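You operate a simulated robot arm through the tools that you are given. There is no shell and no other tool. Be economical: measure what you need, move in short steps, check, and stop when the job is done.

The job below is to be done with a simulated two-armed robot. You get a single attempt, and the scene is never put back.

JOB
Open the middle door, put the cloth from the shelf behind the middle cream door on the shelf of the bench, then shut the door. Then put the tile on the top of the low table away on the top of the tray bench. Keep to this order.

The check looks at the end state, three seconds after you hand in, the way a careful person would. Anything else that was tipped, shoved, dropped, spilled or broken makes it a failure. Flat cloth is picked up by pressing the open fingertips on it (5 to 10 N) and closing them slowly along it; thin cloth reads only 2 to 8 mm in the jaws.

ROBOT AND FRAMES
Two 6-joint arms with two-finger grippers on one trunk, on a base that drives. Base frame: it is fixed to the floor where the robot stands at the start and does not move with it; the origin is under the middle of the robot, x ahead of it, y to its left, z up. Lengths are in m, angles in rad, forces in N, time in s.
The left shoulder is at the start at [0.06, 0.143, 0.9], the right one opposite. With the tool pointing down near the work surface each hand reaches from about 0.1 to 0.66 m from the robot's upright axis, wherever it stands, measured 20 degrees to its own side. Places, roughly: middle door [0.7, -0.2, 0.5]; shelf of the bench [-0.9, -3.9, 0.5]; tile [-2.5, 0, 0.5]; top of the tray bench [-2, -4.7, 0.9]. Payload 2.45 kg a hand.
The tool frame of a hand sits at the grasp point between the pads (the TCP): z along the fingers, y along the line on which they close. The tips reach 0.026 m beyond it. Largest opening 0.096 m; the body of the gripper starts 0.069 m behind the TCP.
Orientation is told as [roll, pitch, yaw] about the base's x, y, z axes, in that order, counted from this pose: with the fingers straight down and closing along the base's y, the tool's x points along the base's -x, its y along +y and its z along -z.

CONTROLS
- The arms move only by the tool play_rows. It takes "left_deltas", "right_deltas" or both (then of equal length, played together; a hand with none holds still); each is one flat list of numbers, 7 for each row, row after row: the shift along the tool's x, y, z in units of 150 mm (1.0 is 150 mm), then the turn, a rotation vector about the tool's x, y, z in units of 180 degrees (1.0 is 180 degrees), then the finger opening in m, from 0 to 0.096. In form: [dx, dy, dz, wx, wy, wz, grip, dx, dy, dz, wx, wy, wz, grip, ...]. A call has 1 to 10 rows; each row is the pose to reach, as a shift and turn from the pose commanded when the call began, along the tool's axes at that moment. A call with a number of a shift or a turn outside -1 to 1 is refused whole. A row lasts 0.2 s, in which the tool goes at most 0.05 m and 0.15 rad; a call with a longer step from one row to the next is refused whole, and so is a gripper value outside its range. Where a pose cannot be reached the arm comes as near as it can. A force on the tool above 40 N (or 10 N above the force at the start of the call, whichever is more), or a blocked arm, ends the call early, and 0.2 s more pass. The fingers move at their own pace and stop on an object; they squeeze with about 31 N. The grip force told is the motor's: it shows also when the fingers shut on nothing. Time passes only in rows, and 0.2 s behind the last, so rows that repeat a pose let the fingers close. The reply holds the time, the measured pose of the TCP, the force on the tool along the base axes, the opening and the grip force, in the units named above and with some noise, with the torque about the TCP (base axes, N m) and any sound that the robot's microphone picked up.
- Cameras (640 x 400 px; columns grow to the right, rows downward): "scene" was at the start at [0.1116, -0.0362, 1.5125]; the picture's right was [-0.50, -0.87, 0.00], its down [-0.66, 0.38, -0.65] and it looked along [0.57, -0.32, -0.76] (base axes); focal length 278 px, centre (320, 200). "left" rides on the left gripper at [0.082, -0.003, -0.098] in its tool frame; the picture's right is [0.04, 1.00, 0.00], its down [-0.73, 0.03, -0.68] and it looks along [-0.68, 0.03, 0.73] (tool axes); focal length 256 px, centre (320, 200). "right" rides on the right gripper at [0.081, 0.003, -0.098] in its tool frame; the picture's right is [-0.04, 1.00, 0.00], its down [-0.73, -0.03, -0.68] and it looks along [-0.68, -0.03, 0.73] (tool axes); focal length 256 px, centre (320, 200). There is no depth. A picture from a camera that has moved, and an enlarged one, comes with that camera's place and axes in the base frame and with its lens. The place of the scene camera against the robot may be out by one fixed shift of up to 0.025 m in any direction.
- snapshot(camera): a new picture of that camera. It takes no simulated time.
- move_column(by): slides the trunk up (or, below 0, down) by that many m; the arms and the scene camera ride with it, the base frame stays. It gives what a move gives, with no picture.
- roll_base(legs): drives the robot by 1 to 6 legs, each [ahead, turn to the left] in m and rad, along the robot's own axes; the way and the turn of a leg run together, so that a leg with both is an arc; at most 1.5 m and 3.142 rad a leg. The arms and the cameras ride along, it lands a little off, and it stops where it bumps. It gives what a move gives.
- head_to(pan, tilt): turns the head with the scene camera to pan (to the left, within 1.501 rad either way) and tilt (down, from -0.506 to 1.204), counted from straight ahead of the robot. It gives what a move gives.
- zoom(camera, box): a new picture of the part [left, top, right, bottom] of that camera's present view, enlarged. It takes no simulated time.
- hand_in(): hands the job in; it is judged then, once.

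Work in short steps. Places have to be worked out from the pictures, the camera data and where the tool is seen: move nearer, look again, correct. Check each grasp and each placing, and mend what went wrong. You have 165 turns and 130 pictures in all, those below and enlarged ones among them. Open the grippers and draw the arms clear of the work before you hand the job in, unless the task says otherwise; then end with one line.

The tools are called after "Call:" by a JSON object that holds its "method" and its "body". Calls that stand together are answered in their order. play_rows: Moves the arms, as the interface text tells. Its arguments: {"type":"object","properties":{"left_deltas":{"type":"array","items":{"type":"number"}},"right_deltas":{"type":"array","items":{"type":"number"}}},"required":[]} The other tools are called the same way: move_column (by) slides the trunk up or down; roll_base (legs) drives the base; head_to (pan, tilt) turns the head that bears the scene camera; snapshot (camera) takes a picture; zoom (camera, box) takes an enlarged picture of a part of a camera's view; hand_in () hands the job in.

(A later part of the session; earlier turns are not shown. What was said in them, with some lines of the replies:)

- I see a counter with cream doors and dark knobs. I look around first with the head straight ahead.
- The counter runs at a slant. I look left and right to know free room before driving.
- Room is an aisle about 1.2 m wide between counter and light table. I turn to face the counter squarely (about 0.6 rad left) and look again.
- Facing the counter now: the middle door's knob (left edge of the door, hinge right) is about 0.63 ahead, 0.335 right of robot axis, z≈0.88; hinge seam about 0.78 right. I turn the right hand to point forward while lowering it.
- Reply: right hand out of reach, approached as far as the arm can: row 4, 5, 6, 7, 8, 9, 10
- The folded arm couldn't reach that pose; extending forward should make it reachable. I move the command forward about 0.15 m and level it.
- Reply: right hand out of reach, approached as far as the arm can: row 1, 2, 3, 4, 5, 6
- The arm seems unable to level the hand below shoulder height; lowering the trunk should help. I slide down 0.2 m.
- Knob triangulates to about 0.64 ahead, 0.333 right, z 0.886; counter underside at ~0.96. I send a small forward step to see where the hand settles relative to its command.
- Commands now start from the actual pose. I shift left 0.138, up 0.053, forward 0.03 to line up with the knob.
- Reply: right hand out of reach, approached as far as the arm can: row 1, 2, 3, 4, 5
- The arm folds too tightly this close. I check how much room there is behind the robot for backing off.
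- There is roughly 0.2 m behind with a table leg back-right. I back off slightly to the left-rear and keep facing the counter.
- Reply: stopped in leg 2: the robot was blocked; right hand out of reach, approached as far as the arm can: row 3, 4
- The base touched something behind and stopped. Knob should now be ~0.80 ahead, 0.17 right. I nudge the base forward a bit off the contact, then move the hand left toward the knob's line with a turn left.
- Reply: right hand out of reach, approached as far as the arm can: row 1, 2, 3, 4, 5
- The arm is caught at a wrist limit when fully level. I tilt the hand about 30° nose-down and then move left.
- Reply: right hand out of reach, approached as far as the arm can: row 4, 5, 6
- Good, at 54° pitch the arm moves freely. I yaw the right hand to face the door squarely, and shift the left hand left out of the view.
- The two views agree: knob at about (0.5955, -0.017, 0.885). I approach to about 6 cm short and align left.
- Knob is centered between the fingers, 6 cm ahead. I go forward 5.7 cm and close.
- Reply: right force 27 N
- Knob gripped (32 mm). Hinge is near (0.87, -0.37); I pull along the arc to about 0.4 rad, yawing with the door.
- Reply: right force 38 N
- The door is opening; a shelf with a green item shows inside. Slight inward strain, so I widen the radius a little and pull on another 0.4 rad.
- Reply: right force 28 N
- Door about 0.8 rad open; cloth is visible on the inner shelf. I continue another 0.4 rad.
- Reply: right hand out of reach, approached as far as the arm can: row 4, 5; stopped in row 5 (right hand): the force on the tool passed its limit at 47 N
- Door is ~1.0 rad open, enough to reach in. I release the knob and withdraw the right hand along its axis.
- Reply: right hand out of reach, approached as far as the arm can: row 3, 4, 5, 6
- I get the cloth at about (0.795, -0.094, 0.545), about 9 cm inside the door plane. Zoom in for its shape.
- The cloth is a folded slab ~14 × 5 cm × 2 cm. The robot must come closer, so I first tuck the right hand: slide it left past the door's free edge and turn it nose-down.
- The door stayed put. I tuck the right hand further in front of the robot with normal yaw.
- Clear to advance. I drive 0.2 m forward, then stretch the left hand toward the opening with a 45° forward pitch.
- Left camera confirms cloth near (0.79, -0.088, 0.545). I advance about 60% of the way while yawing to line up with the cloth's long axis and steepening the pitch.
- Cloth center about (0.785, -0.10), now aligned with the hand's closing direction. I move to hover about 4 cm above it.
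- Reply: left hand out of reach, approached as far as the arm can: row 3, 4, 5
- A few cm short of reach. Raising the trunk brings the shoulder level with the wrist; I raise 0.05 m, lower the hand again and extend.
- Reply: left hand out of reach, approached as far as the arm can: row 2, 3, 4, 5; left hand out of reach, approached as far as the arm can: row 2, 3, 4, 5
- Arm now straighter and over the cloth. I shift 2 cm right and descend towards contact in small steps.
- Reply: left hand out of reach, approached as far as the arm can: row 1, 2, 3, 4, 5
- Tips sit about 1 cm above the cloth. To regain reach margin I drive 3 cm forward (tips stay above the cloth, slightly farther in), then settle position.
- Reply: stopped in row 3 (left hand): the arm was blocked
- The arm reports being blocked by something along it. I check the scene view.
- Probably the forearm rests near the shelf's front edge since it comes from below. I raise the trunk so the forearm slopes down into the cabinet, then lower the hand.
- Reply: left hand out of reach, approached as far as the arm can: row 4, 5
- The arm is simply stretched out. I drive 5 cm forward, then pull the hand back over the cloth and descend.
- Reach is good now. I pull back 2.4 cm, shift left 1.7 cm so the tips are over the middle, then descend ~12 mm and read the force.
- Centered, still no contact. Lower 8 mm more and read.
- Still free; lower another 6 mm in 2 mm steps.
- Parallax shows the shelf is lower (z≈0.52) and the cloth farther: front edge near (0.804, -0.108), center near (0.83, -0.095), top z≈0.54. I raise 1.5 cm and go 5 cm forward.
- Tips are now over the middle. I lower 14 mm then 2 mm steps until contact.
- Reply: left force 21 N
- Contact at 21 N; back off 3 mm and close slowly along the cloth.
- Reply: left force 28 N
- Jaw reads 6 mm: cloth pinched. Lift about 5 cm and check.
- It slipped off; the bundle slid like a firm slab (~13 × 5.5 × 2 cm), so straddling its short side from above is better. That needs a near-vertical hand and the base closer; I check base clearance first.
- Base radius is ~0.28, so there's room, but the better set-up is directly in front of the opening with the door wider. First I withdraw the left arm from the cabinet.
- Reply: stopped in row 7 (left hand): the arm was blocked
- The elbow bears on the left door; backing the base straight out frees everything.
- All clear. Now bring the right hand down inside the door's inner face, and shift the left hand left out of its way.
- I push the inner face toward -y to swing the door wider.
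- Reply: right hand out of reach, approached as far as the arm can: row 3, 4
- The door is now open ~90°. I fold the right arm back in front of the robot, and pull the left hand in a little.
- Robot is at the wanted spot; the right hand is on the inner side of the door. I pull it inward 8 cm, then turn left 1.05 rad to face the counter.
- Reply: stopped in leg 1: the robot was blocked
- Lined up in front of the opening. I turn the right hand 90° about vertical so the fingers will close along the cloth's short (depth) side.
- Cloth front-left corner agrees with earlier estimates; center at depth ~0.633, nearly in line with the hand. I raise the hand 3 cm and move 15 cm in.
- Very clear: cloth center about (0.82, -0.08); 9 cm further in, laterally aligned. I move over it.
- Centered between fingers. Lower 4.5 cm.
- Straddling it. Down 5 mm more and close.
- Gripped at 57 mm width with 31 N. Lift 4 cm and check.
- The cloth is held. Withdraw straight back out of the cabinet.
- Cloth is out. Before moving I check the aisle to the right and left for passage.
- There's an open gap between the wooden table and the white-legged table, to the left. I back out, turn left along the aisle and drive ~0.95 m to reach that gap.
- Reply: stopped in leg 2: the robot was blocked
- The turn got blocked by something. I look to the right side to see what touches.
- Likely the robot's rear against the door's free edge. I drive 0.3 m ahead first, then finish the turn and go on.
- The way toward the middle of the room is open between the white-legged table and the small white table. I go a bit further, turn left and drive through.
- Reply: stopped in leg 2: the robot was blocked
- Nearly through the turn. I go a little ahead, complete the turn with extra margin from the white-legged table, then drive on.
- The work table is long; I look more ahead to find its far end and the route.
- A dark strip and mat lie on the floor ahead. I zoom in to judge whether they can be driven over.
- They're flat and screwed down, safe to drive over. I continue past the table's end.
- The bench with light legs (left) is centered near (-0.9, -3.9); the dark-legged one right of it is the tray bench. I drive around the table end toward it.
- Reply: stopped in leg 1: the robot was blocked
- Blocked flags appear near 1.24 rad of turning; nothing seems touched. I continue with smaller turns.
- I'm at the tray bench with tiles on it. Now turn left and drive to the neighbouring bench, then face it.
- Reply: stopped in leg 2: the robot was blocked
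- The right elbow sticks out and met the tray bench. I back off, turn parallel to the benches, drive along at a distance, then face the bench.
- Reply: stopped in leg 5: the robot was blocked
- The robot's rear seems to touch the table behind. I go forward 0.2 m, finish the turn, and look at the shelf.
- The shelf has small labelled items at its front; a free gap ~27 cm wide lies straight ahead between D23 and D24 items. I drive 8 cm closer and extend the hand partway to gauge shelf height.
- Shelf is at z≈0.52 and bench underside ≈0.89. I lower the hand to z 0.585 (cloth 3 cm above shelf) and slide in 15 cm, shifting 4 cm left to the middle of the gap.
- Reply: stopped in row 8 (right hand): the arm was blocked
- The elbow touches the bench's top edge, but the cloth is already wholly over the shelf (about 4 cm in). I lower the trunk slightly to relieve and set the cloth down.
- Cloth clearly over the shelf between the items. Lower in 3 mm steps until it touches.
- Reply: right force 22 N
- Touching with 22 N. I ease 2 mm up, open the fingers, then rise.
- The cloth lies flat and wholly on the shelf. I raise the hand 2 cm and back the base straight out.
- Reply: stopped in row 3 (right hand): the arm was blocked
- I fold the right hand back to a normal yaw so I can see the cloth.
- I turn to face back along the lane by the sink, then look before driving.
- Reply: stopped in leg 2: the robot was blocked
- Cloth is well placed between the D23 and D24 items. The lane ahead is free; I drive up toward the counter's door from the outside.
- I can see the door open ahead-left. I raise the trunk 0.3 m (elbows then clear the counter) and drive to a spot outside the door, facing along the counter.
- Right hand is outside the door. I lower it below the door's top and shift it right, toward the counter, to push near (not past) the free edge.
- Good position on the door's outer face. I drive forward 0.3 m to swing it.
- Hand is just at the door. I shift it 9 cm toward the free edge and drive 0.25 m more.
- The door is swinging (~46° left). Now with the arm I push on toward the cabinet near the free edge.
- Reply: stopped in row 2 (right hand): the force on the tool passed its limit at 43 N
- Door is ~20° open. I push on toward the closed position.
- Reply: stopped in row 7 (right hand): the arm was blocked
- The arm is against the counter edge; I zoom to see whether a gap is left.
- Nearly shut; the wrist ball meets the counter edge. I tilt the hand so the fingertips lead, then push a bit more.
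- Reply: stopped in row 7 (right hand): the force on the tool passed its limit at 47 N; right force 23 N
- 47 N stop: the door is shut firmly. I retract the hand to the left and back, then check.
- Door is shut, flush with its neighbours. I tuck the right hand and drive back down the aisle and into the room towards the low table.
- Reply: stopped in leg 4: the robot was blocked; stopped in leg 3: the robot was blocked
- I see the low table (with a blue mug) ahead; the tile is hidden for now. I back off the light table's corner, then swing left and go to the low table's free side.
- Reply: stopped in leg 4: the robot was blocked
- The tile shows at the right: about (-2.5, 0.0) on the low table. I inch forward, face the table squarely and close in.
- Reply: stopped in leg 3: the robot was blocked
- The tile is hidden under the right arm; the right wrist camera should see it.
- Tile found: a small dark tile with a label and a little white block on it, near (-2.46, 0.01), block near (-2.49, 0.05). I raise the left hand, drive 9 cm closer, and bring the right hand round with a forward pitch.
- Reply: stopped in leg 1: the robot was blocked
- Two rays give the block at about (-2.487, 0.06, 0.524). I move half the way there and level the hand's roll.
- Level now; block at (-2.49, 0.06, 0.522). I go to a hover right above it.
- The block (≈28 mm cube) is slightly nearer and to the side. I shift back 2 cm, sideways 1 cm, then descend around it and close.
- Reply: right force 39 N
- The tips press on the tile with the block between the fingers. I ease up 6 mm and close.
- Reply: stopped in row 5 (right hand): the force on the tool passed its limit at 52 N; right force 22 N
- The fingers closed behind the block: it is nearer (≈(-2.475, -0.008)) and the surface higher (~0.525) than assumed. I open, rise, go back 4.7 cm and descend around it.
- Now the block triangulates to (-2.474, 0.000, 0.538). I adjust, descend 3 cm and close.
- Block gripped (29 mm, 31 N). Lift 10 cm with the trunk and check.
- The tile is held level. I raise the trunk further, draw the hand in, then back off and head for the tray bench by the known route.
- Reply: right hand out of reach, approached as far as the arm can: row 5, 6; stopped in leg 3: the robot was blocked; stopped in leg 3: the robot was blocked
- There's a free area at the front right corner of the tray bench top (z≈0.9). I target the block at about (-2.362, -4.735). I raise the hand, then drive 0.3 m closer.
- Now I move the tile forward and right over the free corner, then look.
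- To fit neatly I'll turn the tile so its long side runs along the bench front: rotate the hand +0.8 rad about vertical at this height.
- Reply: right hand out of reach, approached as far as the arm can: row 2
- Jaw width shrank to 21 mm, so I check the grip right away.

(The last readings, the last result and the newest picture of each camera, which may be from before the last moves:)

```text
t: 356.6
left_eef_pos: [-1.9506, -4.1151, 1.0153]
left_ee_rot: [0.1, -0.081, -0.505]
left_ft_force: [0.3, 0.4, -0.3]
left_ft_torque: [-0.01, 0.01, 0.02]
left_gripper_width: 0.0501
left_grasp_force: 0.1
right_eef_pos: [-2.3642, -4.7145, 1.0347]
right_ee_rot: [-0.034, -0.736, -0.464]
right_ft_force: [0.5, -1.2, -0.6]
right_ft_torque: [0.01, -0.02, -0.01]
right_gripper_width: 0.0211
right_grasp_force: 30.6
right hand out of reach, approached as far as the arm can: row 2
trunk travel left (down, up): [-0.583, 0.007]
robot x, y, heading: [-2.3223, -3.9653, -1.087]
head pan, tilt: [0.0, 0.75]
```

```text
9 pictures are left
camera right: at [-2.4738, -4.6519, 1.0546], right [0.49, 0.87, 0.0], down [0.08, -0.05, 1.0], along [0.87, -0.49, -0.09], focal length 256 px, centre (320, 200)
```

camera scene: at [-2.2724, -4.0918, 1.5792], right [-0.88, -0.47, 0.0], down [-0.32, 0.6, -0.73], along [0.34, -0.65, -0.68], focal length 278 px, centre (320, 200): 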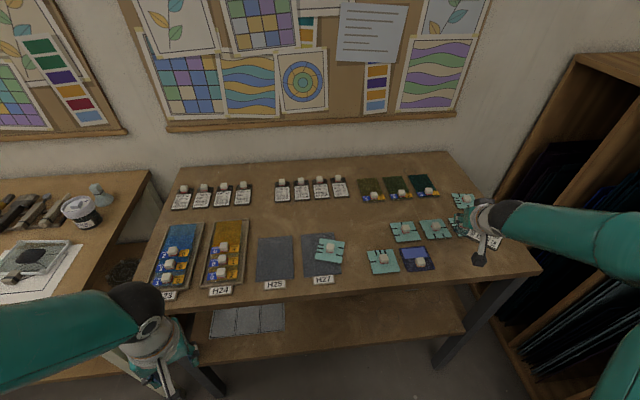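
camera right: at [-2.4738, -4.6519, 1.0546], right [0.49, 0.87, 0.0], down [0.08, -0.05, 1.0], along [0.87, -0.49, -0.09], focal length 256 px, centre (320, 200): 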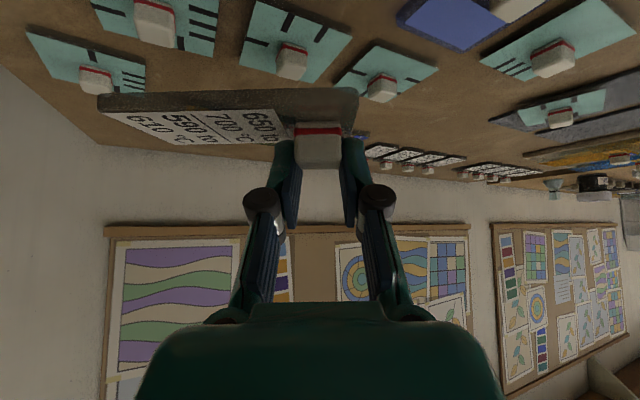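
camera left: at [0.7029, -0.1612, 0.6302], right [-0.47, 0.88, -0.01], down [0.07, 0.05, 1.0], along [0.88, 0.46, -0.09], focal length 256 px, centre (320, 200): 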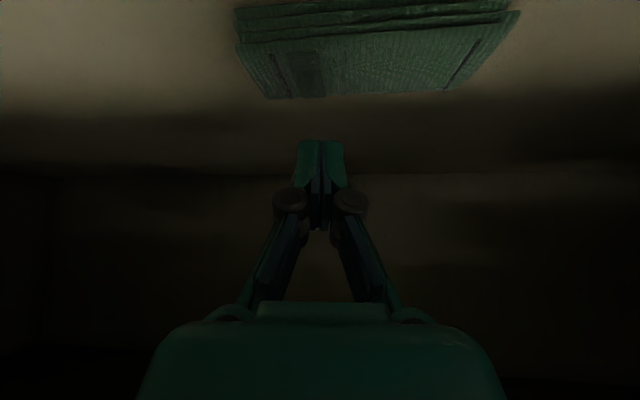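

The grip is fine: the block just squared itself in the jaws, so the tile's long side now lies along the closing direction. I turn the hand back 0.47 rad so it faces the bench squarely.

Call:
{"method": "play_rows", "body": {"right_deltas": [0, 0, 0, 0.025, 0, 0.0277, 0, 0, 0, 0, 0.05, 0, 0.0555, 0, 0, 0, 0, 0.075, 0, 0.083, 0, 0, 0, 0, 0.1004, 0, 0.1109, 0, 0, 0, 0, 0.1004, 0, 0.1109, 0]}}

```text
t: 357.8
left_eef_pos: [-1.9495, -4.1143, 1.0154]
left_ee_rot: [0.099, -0.08, -0.506]
left_ft_force: [0.4, 0.6, 0.0]
left_ft_torque: [-0.01, 0.04, -0.01]
left_gripper_width: 0.05
left_grasp_force: 0.0
right_eef_pos: [-2.3641, -4.7152, 1.0363]
right_ee_rot: [-0.029, -0.747, -0.94]
right_ft_force: [0.5, 0.4, -1.0]
right_ft_torque: [0.01, -0.03, -0.02]
right_gripper_width: 0.0212
right_grasp_force: 30.6
trunk travel left (down, up): [-0.583, 0.007]
robot x, y, heading: [-2.3226, -3.9661, -1.09]
head pan, tilt: [0.0, 0.75]
```

Squared up. I shift 8 cm right and 4 cm back to the free corner, lower 4 cm, and look from both cameras.

Call:
{"method": "play_rows", "body": {"right_deltas": [0.06, -0.18, -0.056, 0, 0, 0, 0, 0.12, -0.36, -0.112, 0, 0, 0, 0, 0.181, -0.53, -0.1675, 0, 0, 0, 0, 0.26, -0.53, -0.08, 0, 0, 0, 0, 0.362, -0.53, 0.028, 0, 0, 0, 0, 0.362, -0.53, 0.028, 0, 0, 0, 0]}}

Call:
{"method": "zoom", "body": {"camera": "scene", "box": [360, 160, 600, 310]}}

Call:
{"method": "snapshot", "body": {"camera": "right"}}

```text
t: 359.2
left_eef_pos: [-1.9496, -4.1142, 1.0157]
left_ee_rot: [0.099, -0.08, -0.506]
left_ft_force: [-0.3, -0.3, -0.6]
left_ft_torque: [0.02, 0.0, -0.02]
left_gripper_width: 0.0498
left_grasp_force: 0.0
right_eef_pos: [-2.4516, -4.7298, 0.9972]
right_ee_rot: [-0.03, -0.747, -0.937]
right_ft_force: [-0.1, 0.6, -0.7]
right_ft_torque: [0.01, 0.0, -0.03]
right_gripper_width: 0.0215
right_grasp_force: 30.9
trunk travel left (down, up): [-0.583, 0.007]
robot x, y, heading: [-2.3219, -3.9673, -1.087]
head pan, tilt: [0.0, 0.75]
```

```text
2.67 times, centred on (480, 235) of scene
camera zoom: at [-2.2721, -4.0923, 1.5792], right [-0.88, -0.47, 0.0], down [-0.32, 0.6, -0.73], along [0.34, -0.65, -0.68], focal length 740 px, centre (-107, 107)
```

zoom: 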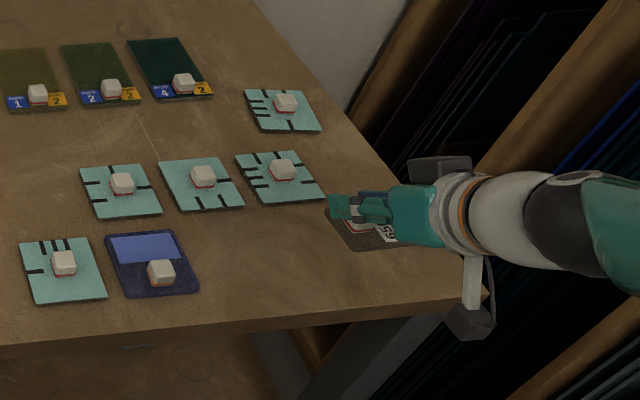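

```text
7 pictures are left
camera right: at [-2.5201, -4.6238, 1.0154], right [0.83, 0.55, 0.01], down [0.04, -0.07, 1.0], along [0.55, -0.83, -0.08], focal length 256 px, centre (320, 200)
```

right: 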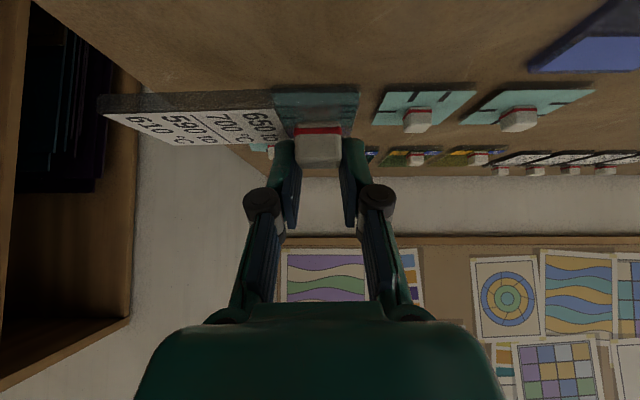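

Tile sits over the free front-right corner with margins all round. I lower 5 cm, then 3 mm steps toward contact.

Call:
{"method": "play_rows", "body": {"right_deltas": [0.07, 0, 0.075, 0, 0, 0, 0, 0.14, 0, 0.15, 0, 0, 0, 0, 0.21, 0, 0.228, 0, 0, 0, 0, 0.226, 0, 0.245, 0, 0, 0, 0, 0.24, 0, 0.26, 0, 0, 0, 0, 0.253, 0, 0.274, 0, 0, 0, 0, 0.253, 0, 0.274, 0, 0, 0, 0]}}

```text
t: 360.8
left_eef_pos: [-1.9505, -4.1147, 1.0154]
left_ee_rot: [0.099, -0.081, -0.507]
left_ft_force: [0.8, 0.9, -1.0]
left_ft_torque: [0.03, 0.0, 0.01]
left_gripper_width: 0.05
left_grasp_force: 0.1
right_eef_pos: [-2.4531, -4.7303, 0.9407]
right_ee_rot: [-0.03, -0.745, -0.938]
right_ft_force: [0.3, -1.2, -0.1]
right_ft_torque: [0.02, -0.02, 0.01]
right_gripper_width: 0.0209
right_grasp_force: 30.9
trunk travel left (down, up): [-0.583, 0.007]
robot x, y, heading: [-2.324, -3.9678, -1.083]
head pan, tilt: [0.0, 0.75]
```

No contact yet; continue in 2–3 mm steps.

Call:
{"method": "play_rows", "body": {"right_deltas": [0.0136, 0, 0.0147, 0, 0, 0, 0, 0.0272, 0, 0.0294, 0, 0, 0, 0, 0.0408, 0, 0.0441, 0, 0, 0, 0, 0.0408, 0, 0.0441, 0, 0, 0, 0]}}

```text
t: 361.8
left_eef_pos: [-1.9507, -4.1131, 1.0153]
left_ee_rot: [0.097, -0.083, -0.505]
left_ft_force: [0.3, 0.8, -0.3]
left_ft_torque: [0.02, 0.03, -0.01]
left_gripper_width: 0.0498
left_grasp_force: 0.0
right_eef_pos: [-2.4524, -4.7305, 0.9355]
right_ee_rot: [-0.035, -0.75, -0.935]
right_ft_force: [2.0, -1.9, 19.9]
right_ft_torque: [-0.4, -0.5, 0.05]
right_gripper_width: 0.0216
right_grasp_force: 30.6
trunk travel left (down, up): [-0.583, 0.007]
robot x, y, heading: [-2.3206, -3.967, -1.085]
head pan, tilt: [0.0, 0.75]
```

Contact (20 N). Ease up 3 mm, open, and lift straight off.

Call:
{"method": "play_rows", "body": {"right_deltas": [-0.0136, 0, -0.0147, 0, 0, 0, 0, -0.0136, 0, -0.0147, 0, 0, 0, 0.03, -0.0136, 0, -0.0147, 0, 0, 0, 0.045, -0.0136, 0, -0.0147, 0, 0, 0, 0.055, -0.09, 0, -0.1, 0, 0, 0, 0.055, -0.2, 0, -0.215, 0, 0, 0, 0.055, -0.31, 0, -0.335, 0, 0, 0, 0.055, -0.42, 0, -0.45, 0, 0, 0, 0.055]}}

Call:
{"method": "roll_base", "body": {"legs": [[-0.3, 0]]}}

Call:
{"method": "snapshot", "body": {"camera": "scene"}}

```text
t: 363.6
left_eef_pos: [-1.9499, -4.1141, 1.0154]
left_ee_rot: [0.101, -0.08, -0.504]
left_ft_force: [-0.8, 0.3, -0.1]
left_ft_torque: [0.0, -0.01, -0.01]
left_gripper_width: 0.0501
left_grasp_force: 0.1
right_eef_pos: [-2.4519, -4.7293, 1.0253]
right_ee_rot: [-0.03, -0.745, -0.938]
right_ft_force: [0.3, -0.3, -0.5]
right_ft_torque: [0.02, -0.01, -0.02]
right_gripper_width: 0.0551
right_grasp_force: 0.1
trunk travel left (down, up): [-0.583, 0.007]
robot x, y, heading: [-2.3205, -3.9708, -1.085]
head pan, tilt: [0.0, 0.75]
```

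```text
t: 365.7
left_eef_pos: [-2.0914, -3.8481, 1.015]
left_ee_rot: [0.098, -0.08, -0.51]
left_ft_force: [0.7, 0.6, 0.2]
left_ft_torque: [0.0, 0.0, -0.03]
left_gripper_width: 0.0502
left_grasp_force: 0.0
right_eef_pos: [-2.595, -4.463, 1.0269]
right_ee_rot: [-0.03, -0.747, -0.94]
right_ft_force: [0.3, 0.1, -0.1]
right_ft_torque: [-0.02, -0.01, 0.02]
right_gripper_width: 0.055
right_grasp_force: 0.1
trunk travel left (down, up): [-0.583, 0.007]
robot x, y, heading: [-2.4601, -3.6996, -1.092]
head pan, tilt: [0.0, 0.75]
```

```text
6 pictures are left
camera scene: at [-2.4137, -3.8256, 1.5793], right [-0.89, -0.46, 0.0], down [-0.32, 0.6, -0.73], along [0.34, -0.65, -0.68], focal length 278 px, centre (320, 200)
```

scene: 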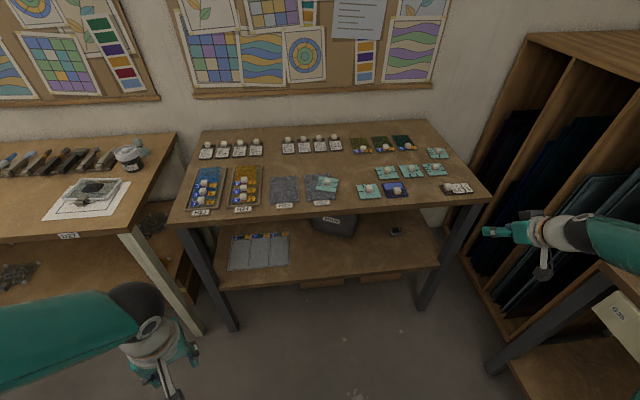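

The tile lies on the bench top in the free corner. I draw the right arm in and take one close look.

Call:
{"method": "play_rows", "body": {"right_deltas": [0.1, 0.15, -0.1, 0, 0, 0, 0.055, 0.2, 0.3, -0.2, 0, 0, 0, 0.055, 0.3, 0.45, -0.3, 0, 0, 0, 0.055, 0.4, 0.6, -0.4, 0, 0, 0, 0.055]}}

Call:
{"method": "zoom", "body": {"camera": "scene", "box": [360, 110, 520, 230]}}

```text
t: 366.7
left_eef_pos: [-2.0913, -3.8488, 1.0165]
left_ee_rot: [0.1, -0.082, -0.509]
left_ft_force: [-0.3, 0.2, -0.1]
left_ft_torque: [-0.02, 0.01, -0.01]
left_gripper_width: 0.0501
left_grasp_force: 0.1
right_eef_pos: [-2.5675, -4.3403, 1.0274]
right_ee_rot: [-0.032, -0.745, -0.939]
right_ft_force: [0.3, 0.7, 1.1]
right_ft_torque: [-0.03, -0.02, -0.01]
right_gripper_width: 0.0549
right_grasp_force: 0.1
trunk travel left (down, up): [-0.583, 0.007]
robot x, y, heading: [-2.4598, -3.7004, -1.089]
head pan, tilt: [0.0, 0.75]
```

```text
3.33 times, centred on (440, 170) of scene
camera zoom: at [-2.4131, -3.8258, 1.5793], right [-0.89, -0.46, 0.0], down [-0.32, 0.6, -0.73], along [0.34, -0.65, -0.68], focal length 926 px, centre (-80, 300)
```

zoom: 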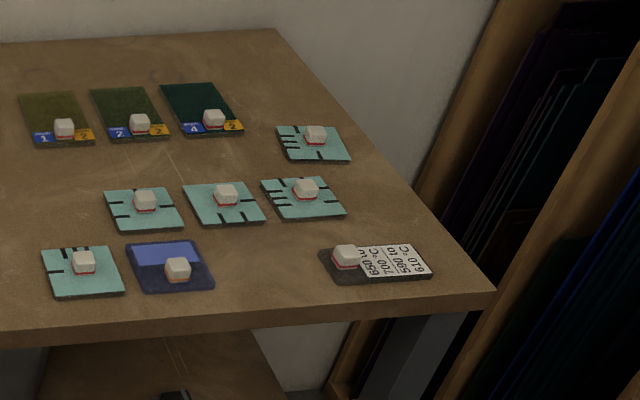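

The tile lies flat on the bench top, well inside the edges and clear of its neighbours. The grippers are open and clear of the work, so I hand in.

Call:
{"method": "hand_in", "body": {}}

```text
The job is handed in.
```

The job is handed in: the cloth lies on the bench shelf between the D23 and D24 items, the middle door is shut, and the tile is flat in the front right corner of the tray bench top. On several turns and drives the robot stopped against furniture. I saw nothing displaced, but I did not look again at the low table and its mug, or the light table.
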